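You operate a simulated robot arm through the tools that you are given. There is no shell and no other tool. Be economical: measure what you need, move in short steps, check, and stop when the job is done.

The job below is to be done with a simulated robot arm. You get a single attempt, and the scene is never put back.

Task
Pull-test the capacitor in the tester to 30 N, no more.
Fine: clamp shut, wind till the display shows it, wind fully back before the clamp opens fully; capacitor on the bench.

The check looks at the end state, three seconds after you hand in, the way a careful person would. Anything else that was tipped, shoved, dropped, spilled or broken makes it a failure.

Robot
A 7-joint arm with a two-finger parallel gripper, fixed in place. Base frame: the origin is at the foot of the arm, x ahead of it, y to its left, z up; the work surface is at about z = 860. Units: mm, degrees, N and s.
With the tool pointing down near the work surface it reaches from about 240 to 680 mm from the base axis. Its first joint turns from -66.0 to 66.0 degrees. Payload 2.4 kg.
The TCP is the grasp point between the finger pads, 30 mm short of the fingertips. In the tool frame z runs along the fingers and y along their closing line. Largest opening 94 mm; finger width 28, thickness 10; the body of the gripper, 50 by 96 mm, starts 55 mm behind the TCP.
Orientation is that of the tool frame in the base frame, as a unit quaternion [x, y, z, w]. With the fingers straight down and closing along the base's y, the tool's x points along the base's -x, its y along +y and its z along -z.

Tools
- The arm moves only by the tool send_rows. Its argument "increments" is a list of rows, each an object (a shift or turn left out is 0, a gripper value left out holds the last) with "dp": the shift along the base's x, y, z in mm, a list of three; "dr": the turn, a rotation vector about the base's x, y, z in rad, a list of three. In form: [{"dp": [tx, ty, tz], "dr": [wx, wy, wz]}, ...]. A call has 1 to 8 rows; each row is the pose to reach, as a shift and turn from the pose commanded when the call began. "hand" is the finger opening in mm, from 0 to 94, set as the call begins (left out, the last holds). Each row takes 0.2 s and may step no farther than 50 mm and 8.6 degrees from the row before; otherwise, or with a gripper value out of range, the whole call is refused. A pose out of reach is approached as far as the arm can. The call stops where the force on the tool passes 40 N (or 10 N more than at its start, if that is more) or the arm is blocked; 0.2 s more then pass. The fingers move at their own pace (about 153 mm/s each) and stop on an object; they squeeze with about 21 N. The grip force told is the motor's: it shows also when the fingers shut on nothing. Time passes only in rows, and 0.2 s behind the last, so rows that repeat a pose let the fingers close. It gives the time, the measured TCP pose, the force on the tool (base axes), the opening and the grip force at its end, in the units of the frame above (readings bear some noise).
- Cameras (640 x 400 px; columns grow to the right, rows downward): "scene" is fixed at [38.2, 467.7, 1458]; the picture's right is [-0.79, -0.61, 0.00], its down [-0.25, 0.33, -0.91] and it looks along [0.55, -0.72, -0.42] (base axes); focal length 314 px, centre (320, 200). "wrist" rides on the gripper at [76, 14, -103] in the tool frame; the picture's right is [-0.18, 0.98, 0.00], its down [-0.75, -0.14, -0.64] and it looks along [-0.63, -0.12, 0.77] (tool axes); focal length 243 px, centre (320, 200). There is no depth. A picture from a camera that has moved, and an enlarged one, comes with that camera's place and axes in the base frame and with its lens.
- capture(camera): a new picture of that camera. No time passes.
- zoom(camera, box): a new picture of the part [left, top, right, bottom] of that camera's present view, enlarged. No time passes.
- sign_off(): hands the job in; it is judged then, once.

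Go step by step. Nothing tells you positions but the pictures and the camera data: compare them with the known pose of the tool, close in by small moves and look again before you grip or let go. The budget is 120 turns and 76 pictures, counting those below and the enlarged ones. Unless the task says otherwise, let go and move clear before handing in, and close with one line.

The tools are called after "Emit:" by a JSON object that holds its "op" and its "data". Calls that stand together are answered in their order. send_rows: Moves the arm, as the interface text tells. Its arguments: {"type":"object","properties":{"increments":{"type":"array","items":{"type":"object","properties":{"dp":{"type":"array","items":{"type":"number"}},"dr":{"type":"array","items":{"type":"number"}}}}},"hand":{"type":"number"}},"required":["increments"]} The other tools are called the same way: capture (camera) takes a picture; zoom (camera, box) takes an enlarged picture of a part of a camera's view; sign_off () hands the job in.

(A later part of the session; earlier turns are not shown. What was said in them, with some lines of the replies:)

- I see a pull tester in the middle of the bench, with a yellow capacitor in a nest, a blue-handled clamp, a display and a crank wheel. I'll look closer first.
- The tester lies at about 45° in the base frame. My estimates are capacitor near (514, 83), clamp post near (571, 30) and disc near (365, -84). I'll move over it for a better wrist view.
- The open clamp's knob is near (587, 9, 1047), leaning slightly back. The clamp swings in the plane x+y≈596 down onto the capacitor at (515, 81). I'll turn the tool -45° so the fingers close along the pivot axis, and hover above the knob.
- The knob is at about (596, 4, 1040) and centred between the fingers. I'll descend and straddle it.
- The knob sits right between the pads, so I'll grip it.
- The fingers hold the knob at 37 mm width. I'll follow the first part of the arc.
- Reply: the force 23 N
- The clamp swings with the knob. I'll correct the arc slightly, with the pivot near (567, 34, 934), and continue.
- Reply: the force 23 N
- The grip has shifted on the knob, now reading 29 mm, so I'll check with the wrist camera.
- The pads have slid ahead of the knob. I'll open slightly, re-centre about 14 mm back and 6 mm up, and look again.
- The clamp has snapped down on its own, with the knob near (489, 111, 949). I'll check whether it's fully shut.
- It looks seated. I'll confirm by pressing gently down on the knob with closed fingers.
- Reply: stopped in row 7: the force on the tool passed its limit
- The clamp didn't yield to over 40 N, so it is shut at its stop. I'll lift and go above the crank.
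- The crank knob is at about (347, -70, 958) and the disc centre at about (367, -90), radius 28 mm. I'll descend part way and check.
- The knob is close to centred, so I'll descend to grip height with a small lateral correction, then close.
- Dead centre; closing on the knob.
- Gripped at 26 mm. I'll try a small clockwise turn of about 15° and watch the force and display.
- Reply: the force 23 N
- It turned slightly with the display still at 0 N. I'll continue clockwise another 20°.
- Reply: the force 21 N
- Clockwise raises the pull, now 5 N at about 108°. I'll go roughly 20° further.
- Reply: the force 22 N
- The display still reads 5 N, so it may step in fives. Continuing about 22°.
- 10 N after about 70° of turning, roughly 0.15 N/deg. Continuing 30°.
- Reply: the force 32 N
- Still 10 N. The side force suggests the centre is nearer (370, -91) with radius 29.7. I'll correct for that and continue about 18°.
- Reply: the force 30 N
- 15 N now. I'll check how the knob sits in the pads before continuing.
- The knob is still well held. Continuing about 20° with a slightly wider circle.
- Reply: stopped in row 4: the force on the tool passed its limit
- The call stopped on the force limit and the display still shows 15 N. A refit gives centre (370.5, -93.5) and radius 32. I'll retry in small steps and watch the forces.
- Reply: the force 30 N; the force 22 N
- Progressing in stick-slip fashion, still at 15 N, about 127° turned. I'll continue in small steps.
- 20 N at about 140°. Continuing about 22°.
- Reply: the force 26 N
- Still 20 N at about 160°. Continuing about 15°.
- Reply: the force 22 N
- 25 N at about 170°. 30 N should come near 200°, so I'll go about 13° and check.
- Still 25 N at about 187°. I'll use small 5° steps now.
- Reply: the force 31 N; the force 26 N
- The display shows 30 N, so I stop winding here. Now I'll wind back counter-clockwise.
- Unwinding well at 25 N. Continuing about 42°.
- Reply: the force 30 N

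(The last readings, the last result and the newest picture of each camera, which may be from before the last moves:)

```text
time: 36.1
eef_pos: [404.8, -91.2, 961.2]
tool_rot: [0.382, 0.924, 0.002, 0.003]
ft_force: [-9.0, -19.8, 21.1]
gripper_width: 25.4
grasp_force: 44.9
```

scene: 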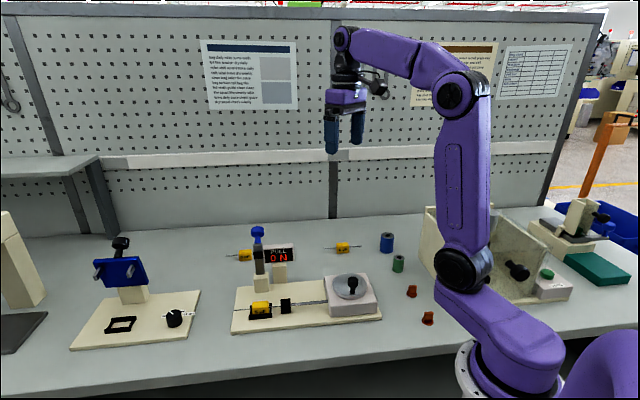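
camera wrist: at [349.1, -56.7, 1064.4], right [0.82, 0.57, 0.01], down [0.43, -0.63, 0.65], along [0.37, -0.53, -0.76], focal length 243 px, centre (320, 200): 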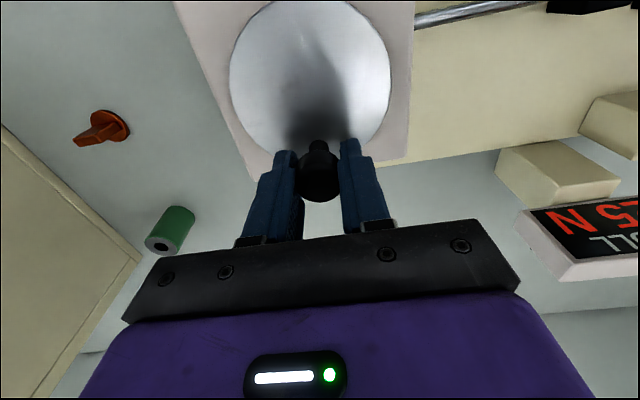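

Emit:
{"op": "send_rows", "data": {"increments": [{"dp": [-0.7, 3.2, 0]}, {"dp": [-1.8, 6.4, 0]}, {"dp": [-3.2, 9.4, 0]}, {"dp": [-5, 12.3, 0]}, {"dp": [-7, 15, 0]}, {"dp": [-9.3, 17.4, 0]}, {"dp": [-11.8, 19.6, 0]}, {"dp": [-11.8, 19.6, 0]}]}}

Emit:
{"op": "zoom", "data": {"camera": "scene", "box": [240, 220, 400, 320]}}

```text
time: 37.9
eef_pos: [392.4, -71.1, 960.9]
tool_rot: [0.382, 0.924, 0.002, 0.001]
ft_force: [-0.7, -16.0, -17.9]
gripper_width: 25.9
grasp_force: 45.0
```

```text
4.00 times, centred on (320, 270) of scene
camera zoom: at [38.4, 467.2, 1458.2], right [-0.79, -0.61, 0.0], down [-0.25, 0.33, -0.91], along [0.55, -0.72, -0.42], focal length 1255 px, centre (320, -80)
```

zoom: 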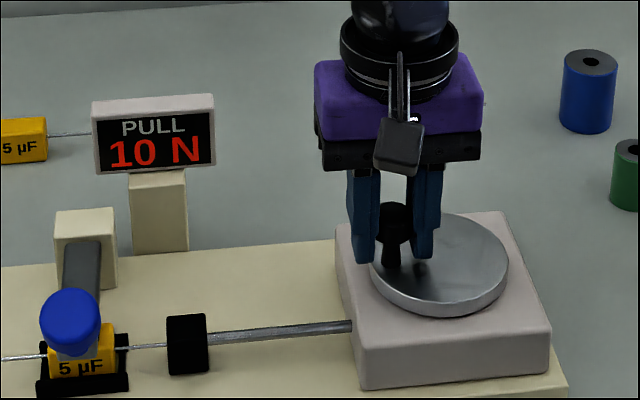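

Emit:
{"op": "send_rows", "data": {"increments": [{"dp": [-2.6, 2.1, 0]}, {"dp": [-5.4, 3.9, 0]}, {"dp": [-8.4, 5.2, 0]}, {"dp": [-11.5, 6.3, 0]}, {"dp": [-14.7, 7.1, 0]}, {"dp": [-18.1, 7.6, 0]}, {"dp": [-21.4, 7.8, 0]}, {"dp": [-21.4, 7.8, 0]}]}}

```text
time: 39.7
eef_pos: [370.6, -60.4, 962.4]
tool_rot: [0.381, 0.925, 0.003, 0.002]
ft_force: [4.9, -3.5, 14.8]
gripper_width: 25.2
grasp_force: 44.9
```

Emit:
{"op": "send_rows", "data": {"increments": [{"dp": [-3.3, -0.4, 0]}, {"dp": [-6.7, -0.9, 0]}, {"dp": [-9.9, -1.9, 0]}, {"dp": [-13, -3.1, 0]}, {"dp": [-16, -4.7, 0]}, {"dp": [-18.8, -6.7, 0]}, {"dp": [-21.4, -8.9, 0]}, {"dp": [-21.4, -8.9, 0]}]}}

Emit:
{"op": "zoom", "data": {"camera": "scene", "box": [240, 220, 400, 320]}}

```text
time: 41.5
eef_pos: [346.5, -71.6, 962.3]
tool_rot: [0.384, 0.924, 0.001, 0.0]
ft_force: [1.9, 5.6, -0.7]
gripper_width: 25.6
grasp_force: 45.1
```

```text
4.00 times, centred on (320, 270) of scene
camera zoom: at [38.3, 467.8, 1457.9], right [-0.79, -0.61, 0.0], down [-0.25, 0.33, -0.91], along [0.55, -0.72, -0.42], focal length 1255 px, centre (320, -80)
```

zoom: 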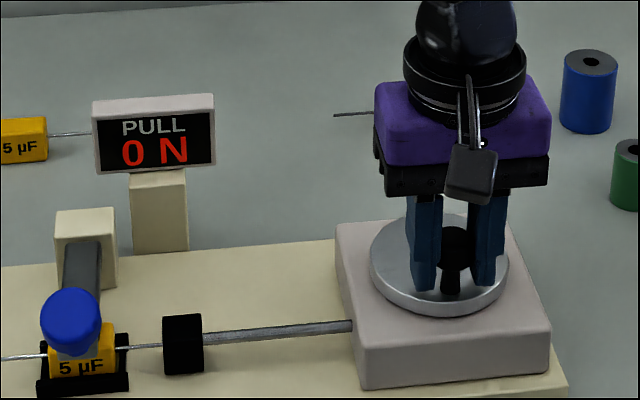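

Back at 0 N and at the starting crank angle. I'll nudge a bit more counter-clockwise to find the end stop.

Emit:
{"op": "send_rows", "data": {"increments": [{"dp": [-1.3, -1.4, 0]}, {"dp": [-2.7, -3, 0]}, {"dp": [-2.7, -3, 0]}]}}

Emit:
{"op": "zoom", "data": {"camera": "scene", "box": [240, 220, 400, 320]}}

```text
time: 42.3
eef_pos: [346.8, -71.6, 961.5]
tool_rot: [0.38, 0.925, 0.003, 0.001]
ft_force: [3.6, 8.0, -0.9]
gripper_width: 25.5
grasp_force: 45.3
stopped in row 3: the force on the tool passed its limit (the readings are from after the stop); the commanded pose is now the measured one
```

```text
4.00 times, centred on (320, 270) of scene
camera zoom: at [38.3, 467.9, 1457.9], right [-0.79, -0.61, 0.0], down [-0.25, 0.33, -0.91], along [0.55, -0.72, -0.42], focal length 1255 px, centre (320, -80)
```

zoom: 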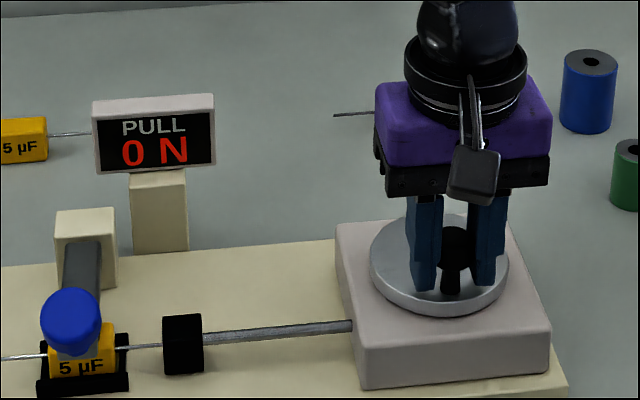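

It's at a hard stop, so it's fully wound back. I'll release, lift and return above the clamp knob.

Emit:
{"op": "send_rows", "data": {"increments": [{"dp": [0, 0, 0]}, {"dp": [0, 0, 0]}, {"dp": [0, 0, 45]}, {"dp": [0, 0, 90]}], "hand": 60}}

Emit:
{"op": "send_rows", "data": {"increments": [{"dp": [28, 36, 0]}, {"dp": [57, 73, 0]}, {"dp": [85, 109, 0]}, {"dp": [114, 146, 0]}, {"dp": [142, 182, 0]}, {"dp": [142, 182, -20]}, {"dp": [142, 182, -20]}]}}

Emit:
{"op": "capture", "data": {"camera": "wrist"}}

Emit:
{"op": "capture", "data": {"camera": "scene"}}

```text
time: 43.3
eef_pos: [348.5, -72.0, 1049.5]
tool_rot: [0.378, 0.926, 0.004, 0.001]
ft_force: [0.1, 1.0, 0.1]
gripper_width: 60.0
grasp_force: 0.1
```

```text
time: 44.9
eef_pos: [487.6, 110.7, 1029.1]
tool_rot: [0.38, 0.925, 0.003, 0.003]
ft_force: [-0.7, 0.3, 0.4]
gripper_width: 59.9
grasp_force: 0.1
```

```text
30 pictures are left
camera wrist: at [442.3, 174.4, 1132.1], right [0.82, 0.57, 0.01], down [0.43, -0.63, 0.64], along [0.37, -0.52, -0.77], focal length 243 px, centre (320, 200)
```

wrist: 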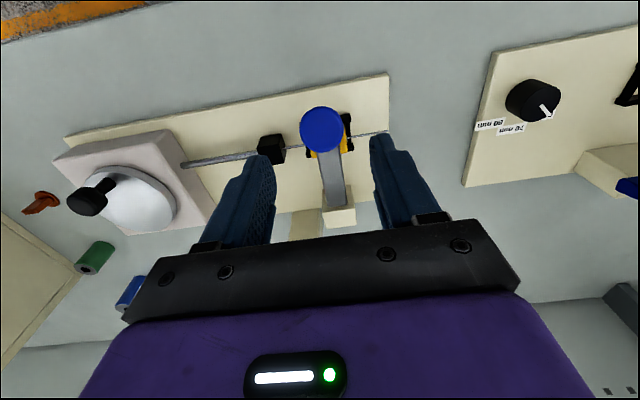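

```text
29 pictures are left
```

scene: 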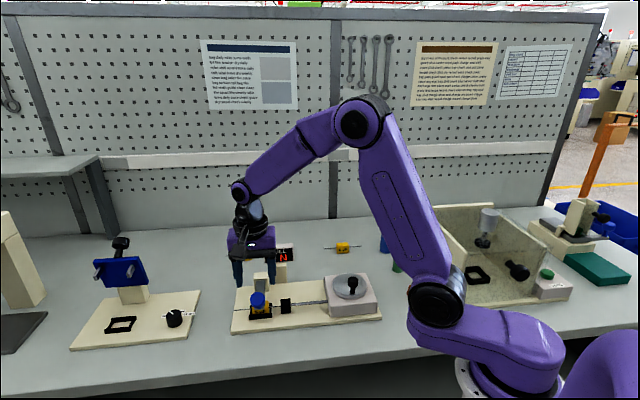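

The knob is at (490, 110, 949), centred. Descending to straddle it.

Emit:
{"op": "send_rows", "data": {"increments": [{"dp": [2, -1, -25]}, {"dp": [2, -1, -50]}, {"dp": [2, -1, -70]}, {"dp": [2, -1, -80]}, {"dp": [2, -1, -80]}]}}

Emit:
{"op": "capture", "data": {"camera": "wrist"}}

```text
time: 46.1
eef_pos: [489.7, 109.1, 951.6]
tool_rot: [0.379, 0.925, 0.003, 0.001]
ft_force: [0.2, -0.3, 0.2]
gripper_width: 59.9
grasp_force: 0.1
```

```text
28 pictures are left
camera wrist: at [444.6, 171.7, 1053.7], right [0.82, 0.57, 0.01], down [0.43, -0.63, 0.64], along [0.37, -0.52, -0.77], focal length 243 px, centre (320, 200)
```

wrist: 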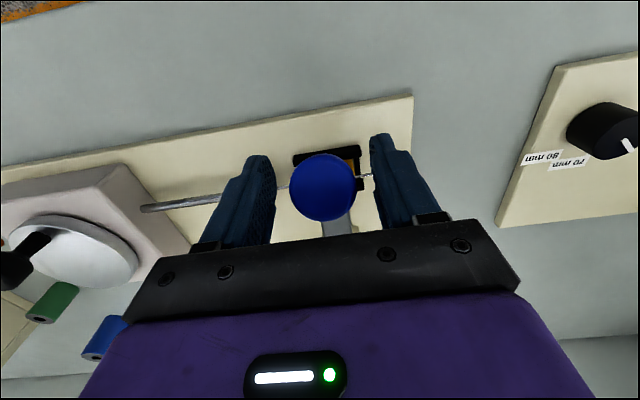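

Centred on the knob's end face. I'll shift 4 mm inward and grip.

Emit:
{"op": "send_rows", "data": {"increments": [{"dp": [2.8, -2.8, -1]}, {"dp": [2.8, -2.8, -1]}]}}

Emit:
{"op": "send_rows", "data": {"increments": [{"dp": [0, 0, 0]}, {"dp": [0, 0, 0]}], "hand": 20}}

```text
time: 46.7
eef_pos: [492.4, 105.6, 949.9]
tool_rot: [0.38, 0.925, 0.003, 0.003]
ft_force: [1.1, -0.4, -1.1]
gripper_width: 59.9
grasp_force: 0.0
```

```text
time: 47.3
eef_pos: [494.1, 107.2, 950.7]
tool_rot: [0.379, 0.926, 0.005, 0.004]
ft_force: [9.2, 6.7, -2.2]
gripper_width: 36.6
grasp_force: 44.6
```

Gripped at radius about 104 mm. I'll start lifting along the arc.

Emit:
{"op": "send_rows", "data": {"increments": [{"dp": [1.2, -0.2, 5]}, {"dp": [2, -0.4, 11]}, {"dp": [3.5, -1.7, 18]}, {"dp": [5, -3, 25]}, {"dp": [7, -5, 32]}, {"dp": [9.2, -7.2, 38]}]}}

Emit:
{"op": "zoom", "data": {"camera": "scene", "box": [200, 200, 360, 320]}}

```text
time: 48.7
eef_pos: [502.8, 98.7, 987.6]
tool_rot: [0.378, 0.926, 0.001, 0.0]
ft_force: [-4.7, 7.2, -7.2]
gripper_width: 33.5
grasp_force: 44.9
```

```text
3.33 times, centred on (280, 260) of scene
camera zoom: at [38.2, 467.8, 1457.9], right [-0.79, -0.61, 0.0], down [-0.25, 0.33, -0.91], along [0.55, -0.72, -0.42], focal length 1046 px, centre (453, 0)
```

zoom: 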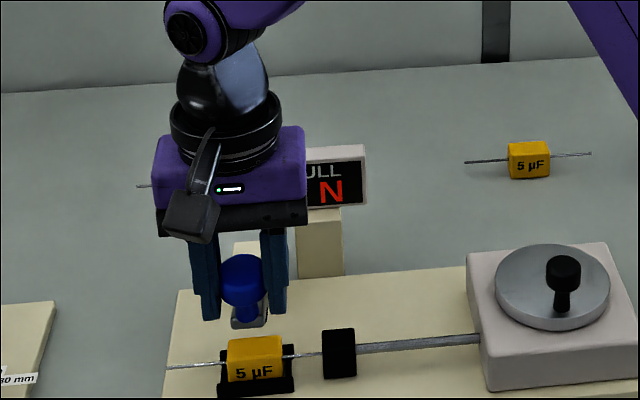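

The clamp is lifting with the knob. Continuing the arc.

Emit:
{"op": "send_rows", "data": {"increments": [{"dp": [2.5, -2.5, 6.3]}, {"dp": [5.4, -5.4, 12.3]}, {"dp": [8.6, -8.6, 18]}, {"dp": [12, -12, 23.4]}, {"dp": [15.8, -15.8, 28.5]}, {"dp": [19.7, -19.7, 33.2]}, {"dp": [23.8, -23.8, 37.4]}, {"dp": [28.1, -28.1, 41.3]}]}}

Emit:
{"op": "capture", "data": {"camera": "wrist"}}

```text
time: 50.5
eef_pos: [529.7, 72.1, 1029.3]
tool_rot: [0.379, 0.925, 0.001, -0.001]
ft_force: [-20.6, 0.2, 4.2]
gripper_width: 33.5
grasp_force: 45.1
```

```text
26 pictures are left
camera wrist: at [484.5, 135.3, 1132.4], right [0.82, 0.57, 0.0], down [0.44, -0.63, 0.64], along [0.37, -0.52, -0.77], focal length 243 px, centre (320, 200)
```

wrist: 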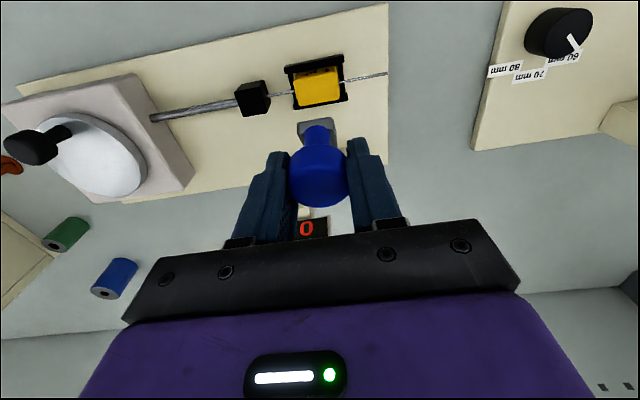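

Still holding; the pads look good. Continuing over the top.

Emit:
{"op": "send_rows", "data": {"increments": [{"dp": [4, -5.3, 3.4]}, {"dp": [8.5, -9.9, 6.4]}, {"dp": [13.3, -14.7, 8.8]}, {"dp": [18.2, -19.6, 10.8]}, {"dp": [23.3, -24.7, 12.3]}, {"dp": [28.4, -29.8, 13.4]}, {"dp": [33.5, -34.9, 13.9]}, {"dp": [38.6, -40, 13.9]}]}}

Emit:
{"op": "send_rows", "data": {"increments": [{"dp": [5.2, -5.2, -0.4]}, {"dp": [10.3, -10.3, -1.5]}, {"dp": [15.3, -15.3, -3]}, {"dp": [20.2, -20.2, -5]}, {"dp": [25, -25, -7.5]}, {"dp": [27, -27, -8.5]}]}}

Emit:
{"op": "capture", "data": {"camera": "wrist"}}

Emit:
{"op": "zoom", "data": {"camera": "scene", "box": [200, 180, 360, 300]}}

```text
time: 51.8
eef_pos: [554.2, 46.3, 1044.3]
tool_rot: [0.379, 0.925, 0.005, 0.002]
ft_force: [-4.6, -0.5, 6.1]
gripper_width: 34.0
grasp_force: 45.5
stopped in row 6: the force on the tool passed its limit (the readings are from after the stop); the commanded pose is now the measured one
```

```text
time: 52.3
eef_pos: [560.7, 41.1, 1045.4]
tool_rot: [0.378, 0.926, 0.006, 0.0]
ft_force: [-6.8, -0.6, 8.0]
gripper_width: 34.2
grasp_force: 45.2
stopped in row 2: the force on the tool passed its limit (the readings are from after the stop); the commanded pose is now the measured one
```

```text
25 pictures are left
camera wrist: at [514.6, 103.7, 1149.5], right [0.82, 0.57, 0.01], down [0.44, -0.64, 0.64], along [0.37, -0.52, -0.77], focal length 243 px, centre (320, 200)
```

wrist: 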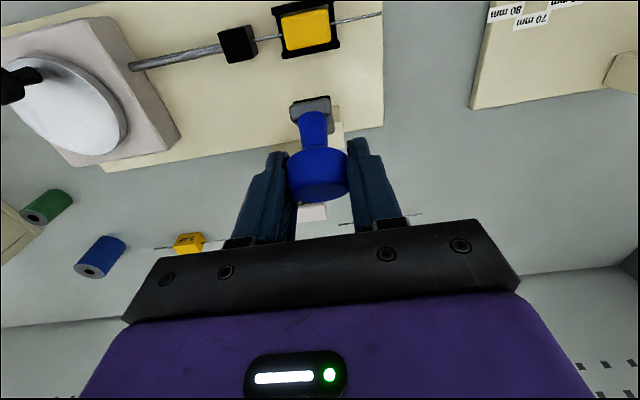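

```text
3.33 times, centred on (280, 240) of scene
camera zoom: at [37.9, 467.6, 1458.0], right [-0.79, -0.61, 0.0], down [-0.25, 0.33, -0.91], along [0.55, -0.72, -0.42], focal length 1046 px, centre (453, 67)
```

zoom: 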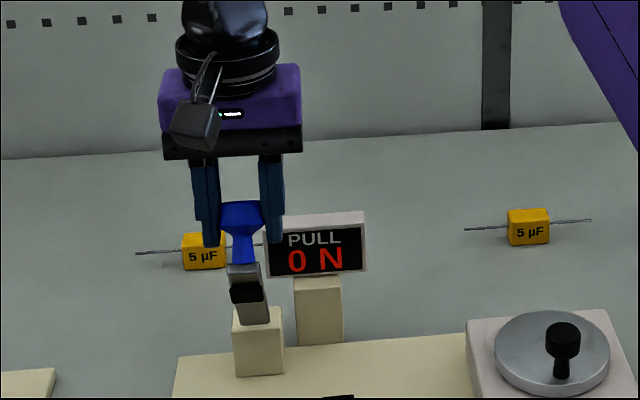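

The lever is past its midpoint (about 5° from vertical), and path error is building force. I'll open the fingers slightly and let it settle back.

Emit:
{"op": "send_rows", "data": {"increments": [{"dp": [0, 0, 0]}, {"dp": [0, 0, 0]}, {"dp": [0, 0, 0]}], "hand": 60}}

Emit:
{"op": "capture", "data": {"camera": "wrist"}}

```text
time: 53.1
eef_pos: [560.4, 40.5, 1046.9]
tool_rot: [0.378, 0.926, 0.005, 0.002]
ft_force: [-0.1, 0.1, -1.0]
gripper_width: 60.1
grasp_force: 0.1
```

```text
23 pictures are left
camera wrist: at [515.2, 103.9, 1148.8], right [0.82, 0.57, 0.01], down [0.44, -0.63, 0.64], along [0.37, -0.52, -0.77], focal length 243 px, centre (320, 200)
```

wrist: 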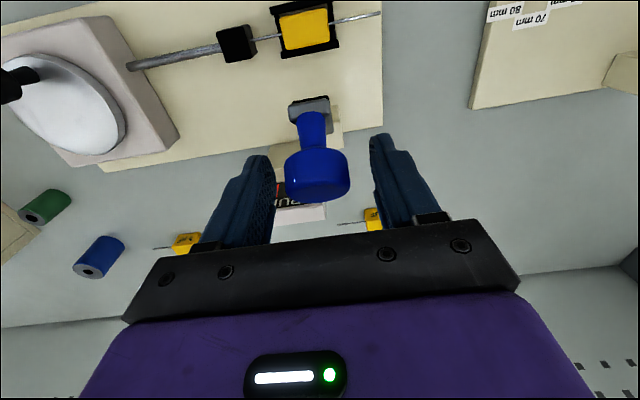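

The lever holds where it is, near vertical, so it needs to be carried fully back. I'll re-centre, grip again and move back along the arc.

Emit:
{"op": "send_rows", "data": {"increments": [{"dp": [-3.5, 2, -3]}, {"dp": [-3.5, 2, -3]}]}}

Emit:
{"op": "send_rows", "data": {"increments": [{"dp": [0, 0, 0]}, {"dp": [0, 0, 0]}], "hand": 20}}

Emit:
{"op": "send_rows", "data": {"increments": [{"dp": [3, -3, 0]}, {"dp": [6, -6, 0]}, {"dp": [9, -9, 0]}, {"dp": [12, -12, 0]}, {"dp": [15, -15, -0.5]}]}}

```text
time: 53.7
eef_pos: [558.5, 43.8, 1041.9]
tool_rot: [0.378, 0.926, 0.005, 0.001]
ft_force: [-0.6, 0.4, 0.0]
gripper_width: 59.6
grasp_force: 0.0
```

```text
time: 54.3
eef_pos: [557.5, 43.1, 1040.9]
tool_rot: [0.377, 0.926, 0.006, 0.001]
ft_force: [-1.5, 0.6, -0.6]
gripper_width: 34.1
grasp_force: 45.1
```

```text
time: 55.5
eef_pos: [573.4, 27.4, 1043.1]
tool_rot: [0.378, 0.926, 0.007, 0.005]
ft_force: [-7.2, 3.1, 31.0]
gripper_width: 34.7
grasp_force: 44.9
```

It moves. There's an upward force, so I'll raise the path a little and continue.

Emit:
{"op": "send_rows", "data": {"increments": [{"dp": [2, -2, 4]}, {"dp": [5, -5, 5]}, {"dp": [8, -8, 5]}, {"dp": [11, -11, 4]}, {"dp": [14, -14, 3]}, {"dp": [17, -17, 2]}, {"dp": [20, -20, 1]}]}}

Emit:
{"op": "zoom", "data": {"camera": "scene", "box": [200, 180, 360, 300]}}

```text
time: 57.1
eef_pos: [594.1, 8.3, 1044.2]
tool_rot: [0.379, 0.925, 0.007, 0.003]
ft_force: [-3.6, 6.1, 1.9]
gripper_width: 35.3
grasp_force: 44.8
```

```text
3.33 times, centred on (280, 240) of scene
camera zoom: at [38.1, 467.8, 1457.9], right [-0.79, -0.61, 0.0], down [-0.25, 0.33, -0.91], along [0.55, -0.72, -0.42], focal length 1046 px, centre (453, 67)
```

zoom: 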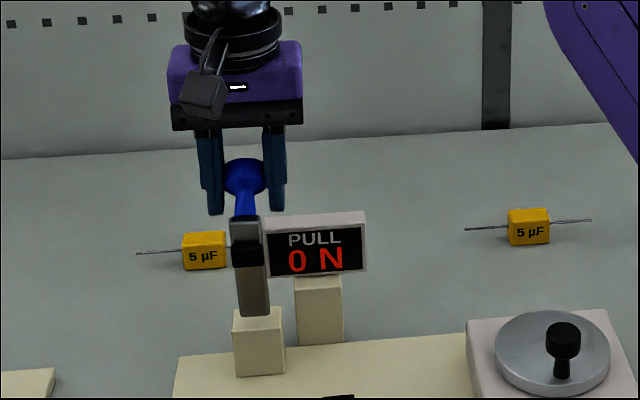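

Almost at the original open position. I'll push slightly further to the stop.

Emit:
{"op": "send_rows", "data": {"increments": [{"dp": [2, -2, -0.5]}, {"dp": [4, -4, -1.5]}, {"dp": [4, -4, -1.5]}]}}

Emit:
{"op": "send_rows", "data": {"increments": [{"dp": [0, 0, 0]}, {"dp": [0, 0, 0]}, {"dp": [0, 0, 30]}, {"dp": [0, 0, 65]}], "hand": 65}}

Emit:
{"op": "zoom", "data": {"camera": "scene", "box": [200, 160, 360, 280]}}

Emit:
{"op": "capture", "data": {"camera": "wrist"}}

```text
time: 57.9
eef_pos: [597.9, 3.9, 1043.2]
tool_rot: [0.378, 0.926, 0.007, 0.004]
ft_force: [-3.2, 3.2, 22.1]
gripper_width: 35.2
grasp_force: 44.6
```

```text
time: 58.9
eef_pos: [597.0, 4.6, 1106.8]
tool_rot: [0.378, 0.926, 0.006, 0.001]
ft_force: [0.3, -0.3, -0.5]
gripper_width: 65.1
grasp_force: 0.0
```

```text
3.33 times, centred on (280, 220) of scene
camera zoom: at [38.2, 467.7, 1458.0], right [-0.79, -0.61, 0.0], down [-0.25, 0.33, -0.91], along [0.55, -0.72, -0.42], focal length 1046 px, centre (453, 133)
```

zoom: 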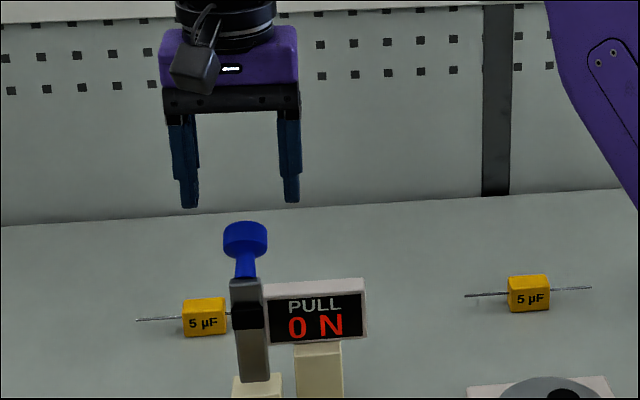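

```text
20 pictures are left
camera wrist: at [551.1, 66.0, 1210.6], right [0.82, 0.57, 0.01], down [0.44, -0.63, 0.64], along [0.37, -0.52, -0.77], focal length 243 px, centre (320, 200)
```

wrist: 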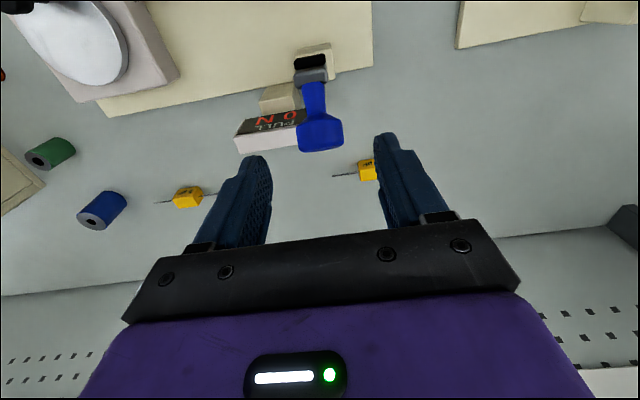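

The clamp is back at its original fully open position. Next I'll turn the tool 90°, so the fingers close across the capacitor body, and go above it.

Emit:
{"op": "send_rows", "data": {"increments": [{"dp": [-10, 10, 15], "dr": [0, 0, 0.14]}, {"dp": [-21, 20, 15], "dr": [0, 0, 0.28]}, {"dp": [-32, 30, 15], "dr": [0, 0, 0.42]}, {"dp": [-43, 40, 15], "dr": [0, 0, 0.56]}, {"dp": [-54, 50, 15], "dr": [0, 0, 0.7]}, {"dp": [-65, 60, 15], "dr": [0, 0, 0.84]}, {"dp": [-76, 70, 15], "dr": [0, 0, 0.98]}, {"dp": [-82, 76, 15], "dr": [0, 0, 1.12]}], "hand": 50}}

Emit:
{"op": "send_rows", "data": {"increments": [{"dp": [0, 0, -30], "dr": [0, 0, 0.15]}, {"dp": [0, 0, -60], "dr": [0, 0, 0.3]}, {"dp": [0, 0, -90], "dr": [0, 0, 0.456]}, {"dp": [0, 0, -120], "dr": [0, 0, 0.456]}, {"dp": [0, 0, -120], "dr": [0, 0, 0.456]}]}}

Emit:
{"op": "capture", "data": {"camera": "wrist"}}

Emit:
{"op": "zoom", "data": {"camera": "scene", "box": [200, 220, 360, 340]}}

```text
time: 60.7
eef_pos: [514.8, 81.5, 1121.0]
tool_rot: [-0.173, 0.985, 0.006, -0.002]
ft_force: [-0.7, -0.4, 0.5]
gripper_width: 50.0
grasp_force: 0.0
```

```text
refused: row 3 steps farther than a row can; nothing moved
```

```text
19 pictures are left
camera wrist: at [437.0, 67.8, 1225.4], right [-0.16, 0.99, 0.01], down [0.76, 0.12, 0.64], along [0.63, 0.11, -0.77], focal length 243 px, centre (320, 200)
```

wrist: 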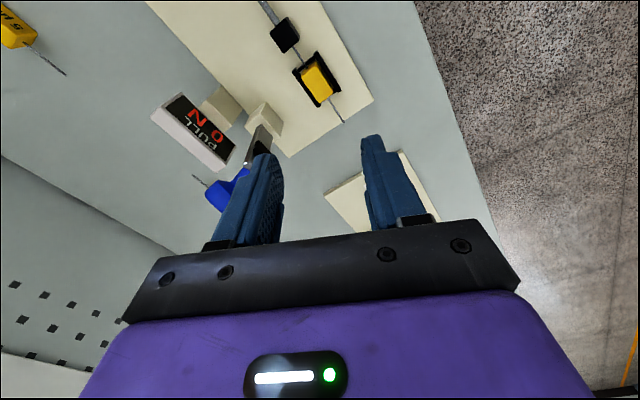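

```text
3.33 times, centred on (280, 280) of scene
camera zoom: at [38.2, 467.7, 1458.0], right [-0.79, -0.61, 0.0], down [-0.25, 0.33, -0.91], along [0.55, -0.72, -0.42], focal length 1046 px, centre (453, -67)
```

zoom: 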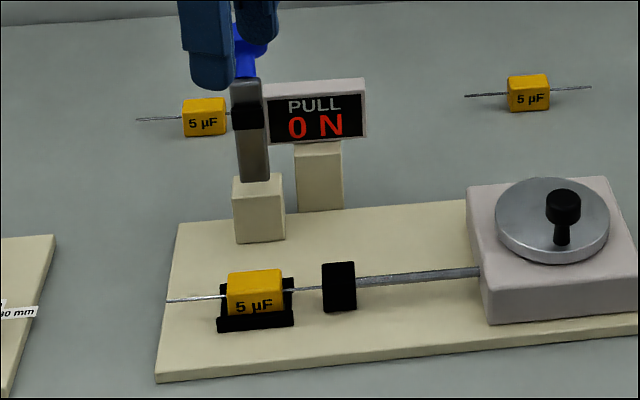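

The rotation step was slightly over the limit, so I'll finish the turn (25° left) and descend to hover.

Emit:
{"op": "send_rows", "data": {"increments": [{"dp": [0, 0, -30], "dr": [0, 0, 0.11]}, {"dp": [0, 0, -60], "dr": [0, 0, 0.22]}, {"dp": [0, 0, -90], "dr": [0, 0, 0.33]}, {"dp": [0, 0, -120], "dr": [0, 0, 0.437]}, {"dp": [0, 0, -120], "dr": [0, 0, 0.437]}]}}

Emit:
{"op": "capture", "data": {"camera": "wrist"}}

Emit:
{"op": "zoom", "data": {"camera": "scene", "box": [220, 250, 310, 330]}}

```text
time: 61.9
eef_pos: [512.2, 81.4, 1001.3]
tool_rot: [-0.382, 0.924, 0.005, -0.003]
ft_force: [0.5, 1.5, 0.9]
gripper_width: 50.3
grasp_force: 0.1
```

```text
17 pictures are left
camera wrist: at [448.6, 36.7, 1105.0], right [-0.56, 0.83, 0.01], down [0.64, 0.43, 0.64], along [0.52, 0.37, -0.77], focal length 243 px, centre (320, 200)
```

wrist: 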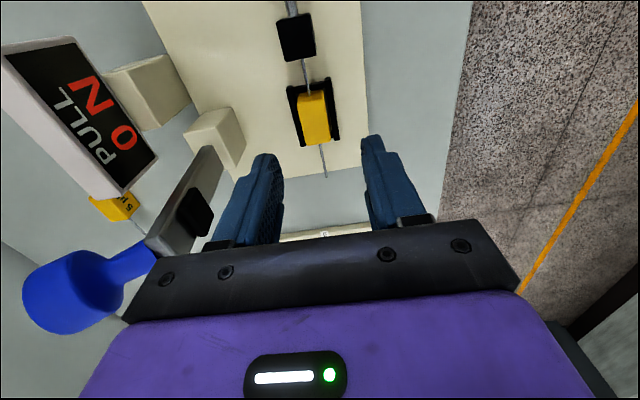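

```text
5.00 times, centred on (265, 290) of scene
camera zoom: at [38.2, 467.7, 1458.0], right [-0.79, -0.61, 0.0], down [-0.25, 0.33, -0.91], along [0.55, -0.72, -0.42], focal length 1569 px, centre (595, -250)
```

zoom: 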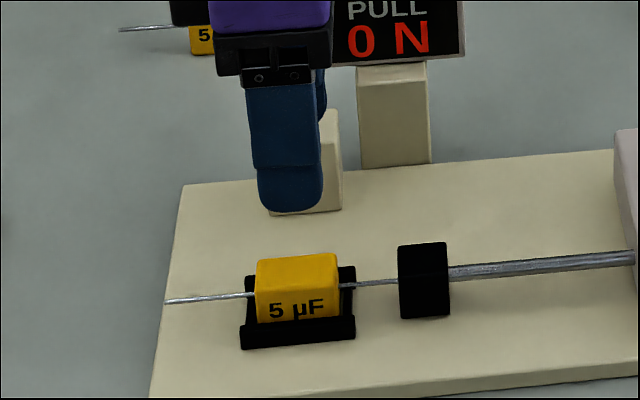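

The capacitor is at about (516, 81), with its top near z≈905 and the nest walls lower. I'll descend with the tips just above the walls (TCP about 922).

Emit:
{"op": "send_rows", "data": {"increments": [{"dp": [3, -0.5, -25]}, {"dp": [3, -0.5, -50]}, {"dp": [3, -0.5, -70]}, {"dp": [3, -0.5, -78]}, {"dp": [3, -0.5, -78]}]}}

Emit:
{"op": "capture", "data": {"camera": "wrist"}}

Emit:
{"op": "zoom", "data": {"camera": "scene", "box": [220, 250, 310, 330]}}

```text
time: 63.1
eef_pos: [517.6, 80.5, 921.9]
tool_rot: [-0.381, 0.925, 0.006, -0.003]
ft_force: [0.8, -0.4, -0.4]
gripper_width: 50.1
grasp_force: 0.0
```

```text
15 pictures are left
camera wrist: at [453.8, 35.7, 1025.8], right [-0.56, 0.83, 0.01], down [0.64, 0.43, 0.64], along [0.52, 0.37, -0.77], focal length 243 px, centre (320, 200)
```

wrist: 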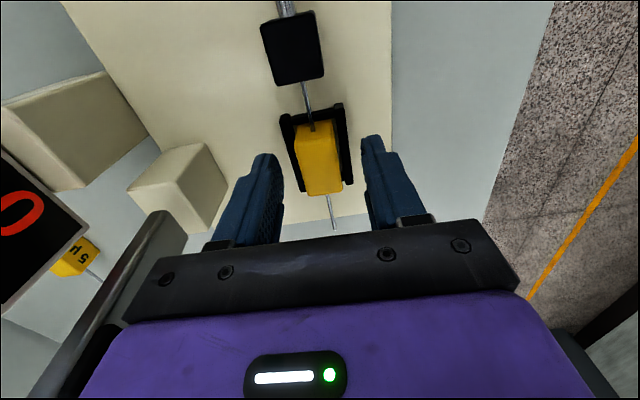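

```text
5.00 times, centred on (265, 290) of scene
camera zoom: at [38.2, 467.7, 1458.0], right [-0.79, -0.61, 0.0], down [-0.25, 0.33, -0.91], along [0.55, -0.72, -0.42], focal length 1569 px, centre (595, -250)
```

zoom: 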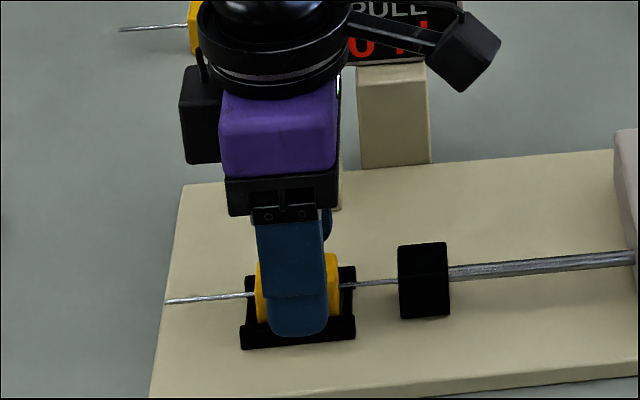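

Aligned. Closing on the body.

Emit:
{"op": "send_rows", "data": {"increments": [{"dp": [0, 0, -4]}, {"dp": [0, 0, -4]}]}}

Emit:
{"op": "send_rows", "data": {"increments": [{"dp": [0, 0, 0]}, {"dp": [0, 0, 0]}], "hand": 8}}

Emit:
{"op": "capture", "data": {"camera": "wrist"}}

```text
time: 63.7
eef_pos: [517.3, 80.2, 919.9]
tool_rot: [-0.382, 0.924, 0.005, -0.004]
ft_force: [0.4, -0.4, 0.0]
gripper_width: 50.1
grasp_force: 0.0
```

```text
time: 64.3
eef_pos: [518.5, 79.7, 919.0]
tool_rot: [-0.382, 0.924, 0.005, -0.003]
ft_force: [0.3, 0.6, -0.5]
gripper_width: 23.1
grasp_force: 21.1
```

```text
13 pictures are left
camera wrist: at [453.8, 36.2, 1021.7], right [-0.56, 0.83, 0.01], down [0.64, 0.43, 0.64], along [0.52, 0.37, -0.77], focal length 243 px, centre (320, 200)
```

wrist: 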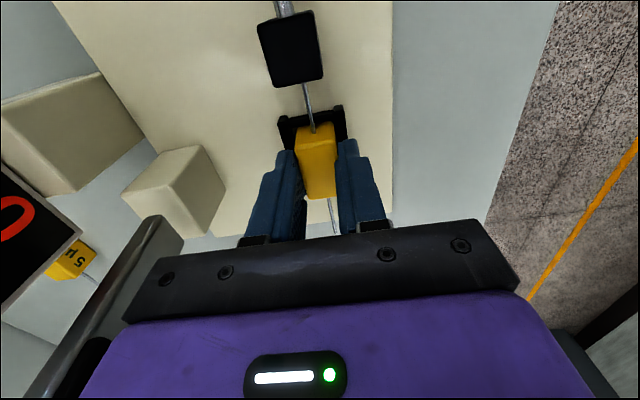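

Gripped at 23 mm. I'll lift slowly and check that the lead comes free.

Emit:
{"op": "send_rows", "data": {"increments": [{"dp": [0, 0, 3]}, {"dp": [0, 0, 7]}, {"dp": [0, 0, 12]}, {"dp": [0, 0, 12]}]}}

Emit:
{"op": "zoom", "data": {"camera": "scene", "box": [220, 240, 330, 330]}}

```text
time: 65.3
eef_pos: [516.1, 79.5, 930.9]
tool_rot: [-0.381, 0.924, 0.005, -0.003]
ft_force: [0.0, -0.5, -0.1]
gripper_width: 22.8
grasp_force: 20.9
```

```text
4.44 times, centred on (275, 285) of scene
camera zoom: at [38.2, 467.7, 1458.0], right [-0.79, -0.61, 0.0], down [-0.25, 0.33, -0.91], along [0.55, -0.72, -0.42], focal length 1395 px, centre (520, -178)
```

zoom: 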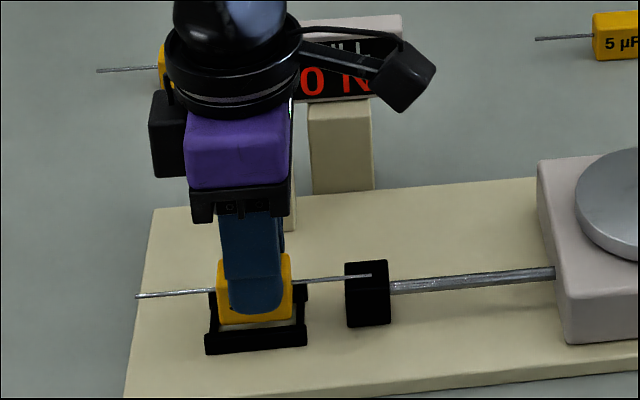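

The capacitor lifts out free, and the lead clears the open slot. I'll carry it over and place it on the clear bench area behind the tester near (470, -185).

Emit:
{"op": "send_rows", "data": {"increments": [{"dp": [0, 0, 40]}, {"dp": [0, 0, 80]}, {"dp": [0, 0, 120]}, {"dp": [-25, -25, 130]}, {"dp": [-58, -58, 130]}, {"dp": [-75, -95, 130]}]}}

Emit:
{"op": "send_rows", "data": {"increments": [{"dp": [0, -40, 0]}, {"dp": [5, -80, 0]}, {"dp": [15, -120, 0]}, {"dp": [29, -160, 0]}, {"dp": [29, -170, 0]}, {"dp": [29, -170, -40]}, {"dp": [29, -170, -40]}]}}

Emit:
{"op": "capture", "data": {"camera": "scene"}}

Emit:
{"op": "capture", "data": {"camera": "wrist"}}

```text
time: 66.7
eef_pos: [439.3, -16.3, 1062.7]
tool_rot: [-0.38, 0.925, 0.006, -0.003]
ft_force: [-0.8, -0.9, 0.0]
gripper_width: 22.7
grasp_force: 20.8
```

```text
time: 68.3
eef_pos: [471.6, -185.0, 1018.6]
tool_rot: [-0.381, 0.925, 0.005, -0.004]
ft_force: [0.4, -0.7, -0.9]
gripper_width: 23.1
grasp_force: 21.0
```

```text
11 pictures are left
```

scene: 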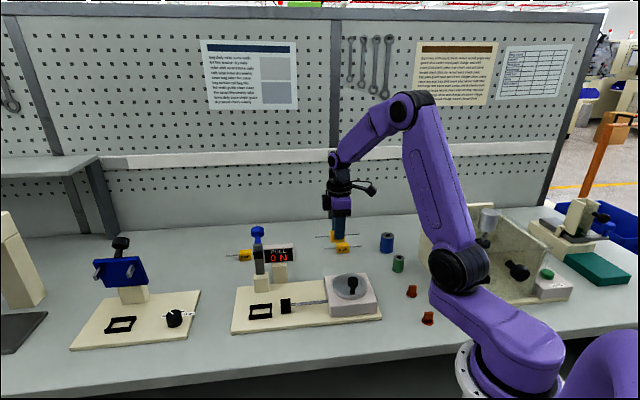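

```text
10 pictures are left
camera wrist: at [406.9, -228.7, 1122.3], right [-0.56, 0.83, 0.01], down [0.64, 0.43, 0.64], along [0.52, 0.37, -0.77], focal length 243 px, centre (320, 200)
```

wrist: 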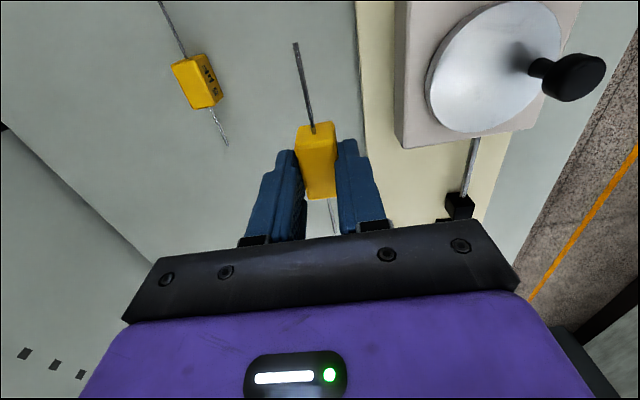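

The spot beneath is clear. I'll descend, going slowly near the bench.

Emit:
{"op": "send_rows", "data": {"increments": [{"dp": [0, 0, -35]}, {"dp": [0, 0, -70]}, {"dp": [0, 0, -95]}, {"dp": [0, 0, -103]}, {"dp": [0, 0, -106]}, {"dp": [0, 0, -106]}]}}

Emit:
{"op": "send_rows", "data": {"increments": [{"dp": [0, 0, -2]}, {"dp": [0, 0, -4]}, {"dp": [0, 0, -6]}, {"dp": [0, 0, -6]}]}}

Emit:
{"op": "zoom", "data": {"camera": "scene", "box": [295, 210, 385, 290]}}

```text
time: 69.7
eef_pos: [472.7, -183.4, 914.1]
tool_rot: [-0.382, 0.924, 0.005, -0.003]
ft_force: [0.9, -0.5, -0.3]
gripper_width: 23.1
grasp_force: 20.5
```

```text
time: 70.7
eef_pos: [471.3, -185.9, 907.9]
tool_rot: [-0.381, 0.924, 0.005, -0.003]
ft_force: [0.4, -0.7, -1.2]
gripper_width: 22.8
grasp_force: 21.3
```

```text
5.00 times, centred on (340, 250) of scene
camera zoom: at [38.2, 467.7, 1458.0], right [-0.79, -0.61, 0.0], down [-0.25, 0.33, -0.91], along [0.55, -0.72, -0.42], focal length 1569 px, centre (220, -50)
```

zoom: 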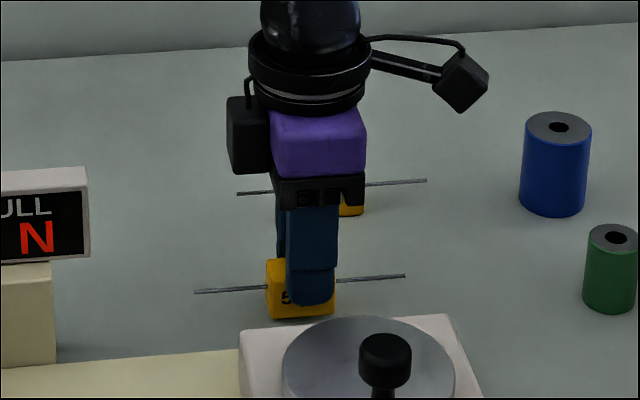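

Emit:
{"op": "send_rows", "data": {"increments": [{"dp": [0, 0, -2]}, {"dp": [0, 0, -4]}, {"dp": [0, 0, -5]}, {"dp": [0, 0, -5]}]}}

```text
time: 71.7
eef_pos: [471.5, -185.3, 905.1]
tool_rot: [-0.382, 0.924, 0.005, -0.003]
ft_force: [-3.1, 3.7, 20.1]
gripper_width: 23.3
grasp_force: 21.0
```

It's in contact with the bench. I'll ease off and release with a modest opening, then lift away.

Emit:
{"op": "send_rows", "data": {"increments": [{"dp": [0, 0, 1.5]}, {"dp": [0, 0, 1.5]}]}}

Emit:
{"op": "send_rows", "data": {"increments": [{"dp": [0, 0, 1.5]}, {"dp": [0, 0, 1.5]}, {"dp": [0, 0, 30]}, {"dp": [0, 0, 75]}, {"dp": [0, 0, 120]}, {"dp": [0, 0, 160]}], "hand": 50}}

Emit:
{"op": "capture", "data": {"camera": "wrist"}}

Emit:
{"op": "zoom", "data": {"camera": "scene", "box": [220, 210, 400, 340]}}

```text
time: 72.3
eef_pos: [471.7, -186.4, 906.0]
tool_rot: [-0.381, 0.924, 0.006, -0.005]
ft_force: [-0.1, 0.2, 1.1]
gripper_width: 23.0
grasp_force: 20.7
```

```text
time: 73.7
eef_pos: [471.5, -183.4, 1064.8]
tool_rot: [-0.381, 0.924, 0.005, -0.004]
ft_force: [-0.5, -0.2, -0.5]
gripper_width: 50.1
grasp_force: 0.1
```

```text
8 pictures are left
camera wrist: at [407.7, -227.8, 1168.4], right [-0.56, 0.83, 0.01], down [0.64, 0.43, 0.64], along [0.52, 0.37, -0.77], focal length 243 px, centre (320, 200)
```

wrist: 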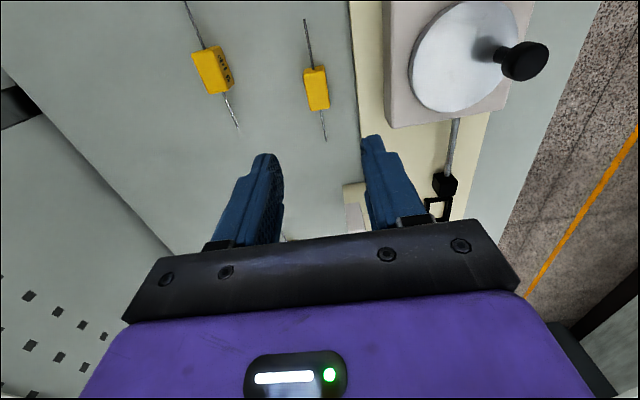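

```text
3.08 times, centred on (310, 275) of scene
camera zoom: at [38.2, 467.7, 1458.0], right [-0.79, -0.61, 0.0], down [-0.25, 0.33, -0.91], along [0.55, -0.72, -0.42], focal length 966 px, centre (351, -31)
```

zoom: 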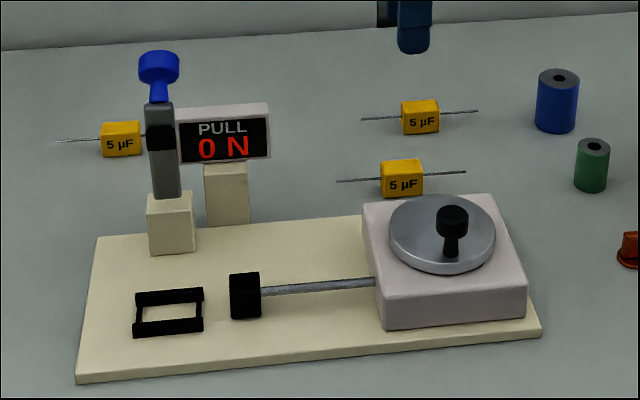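

The capacitor sits upright on the bench, the display reads 0 N, the crank is fully back, the clamp is fully open and nothing else has moved. I'm handing in.

Emit:
{"op": "sign_off", "data": {}}

```text
The job is handed in.
```

I pull-tested the capacitor until the display read 30 N and went no further. I then wound the tester fully back, opened the clamp fully, set the capacitor on the bench behind the tester, and handed the job in.
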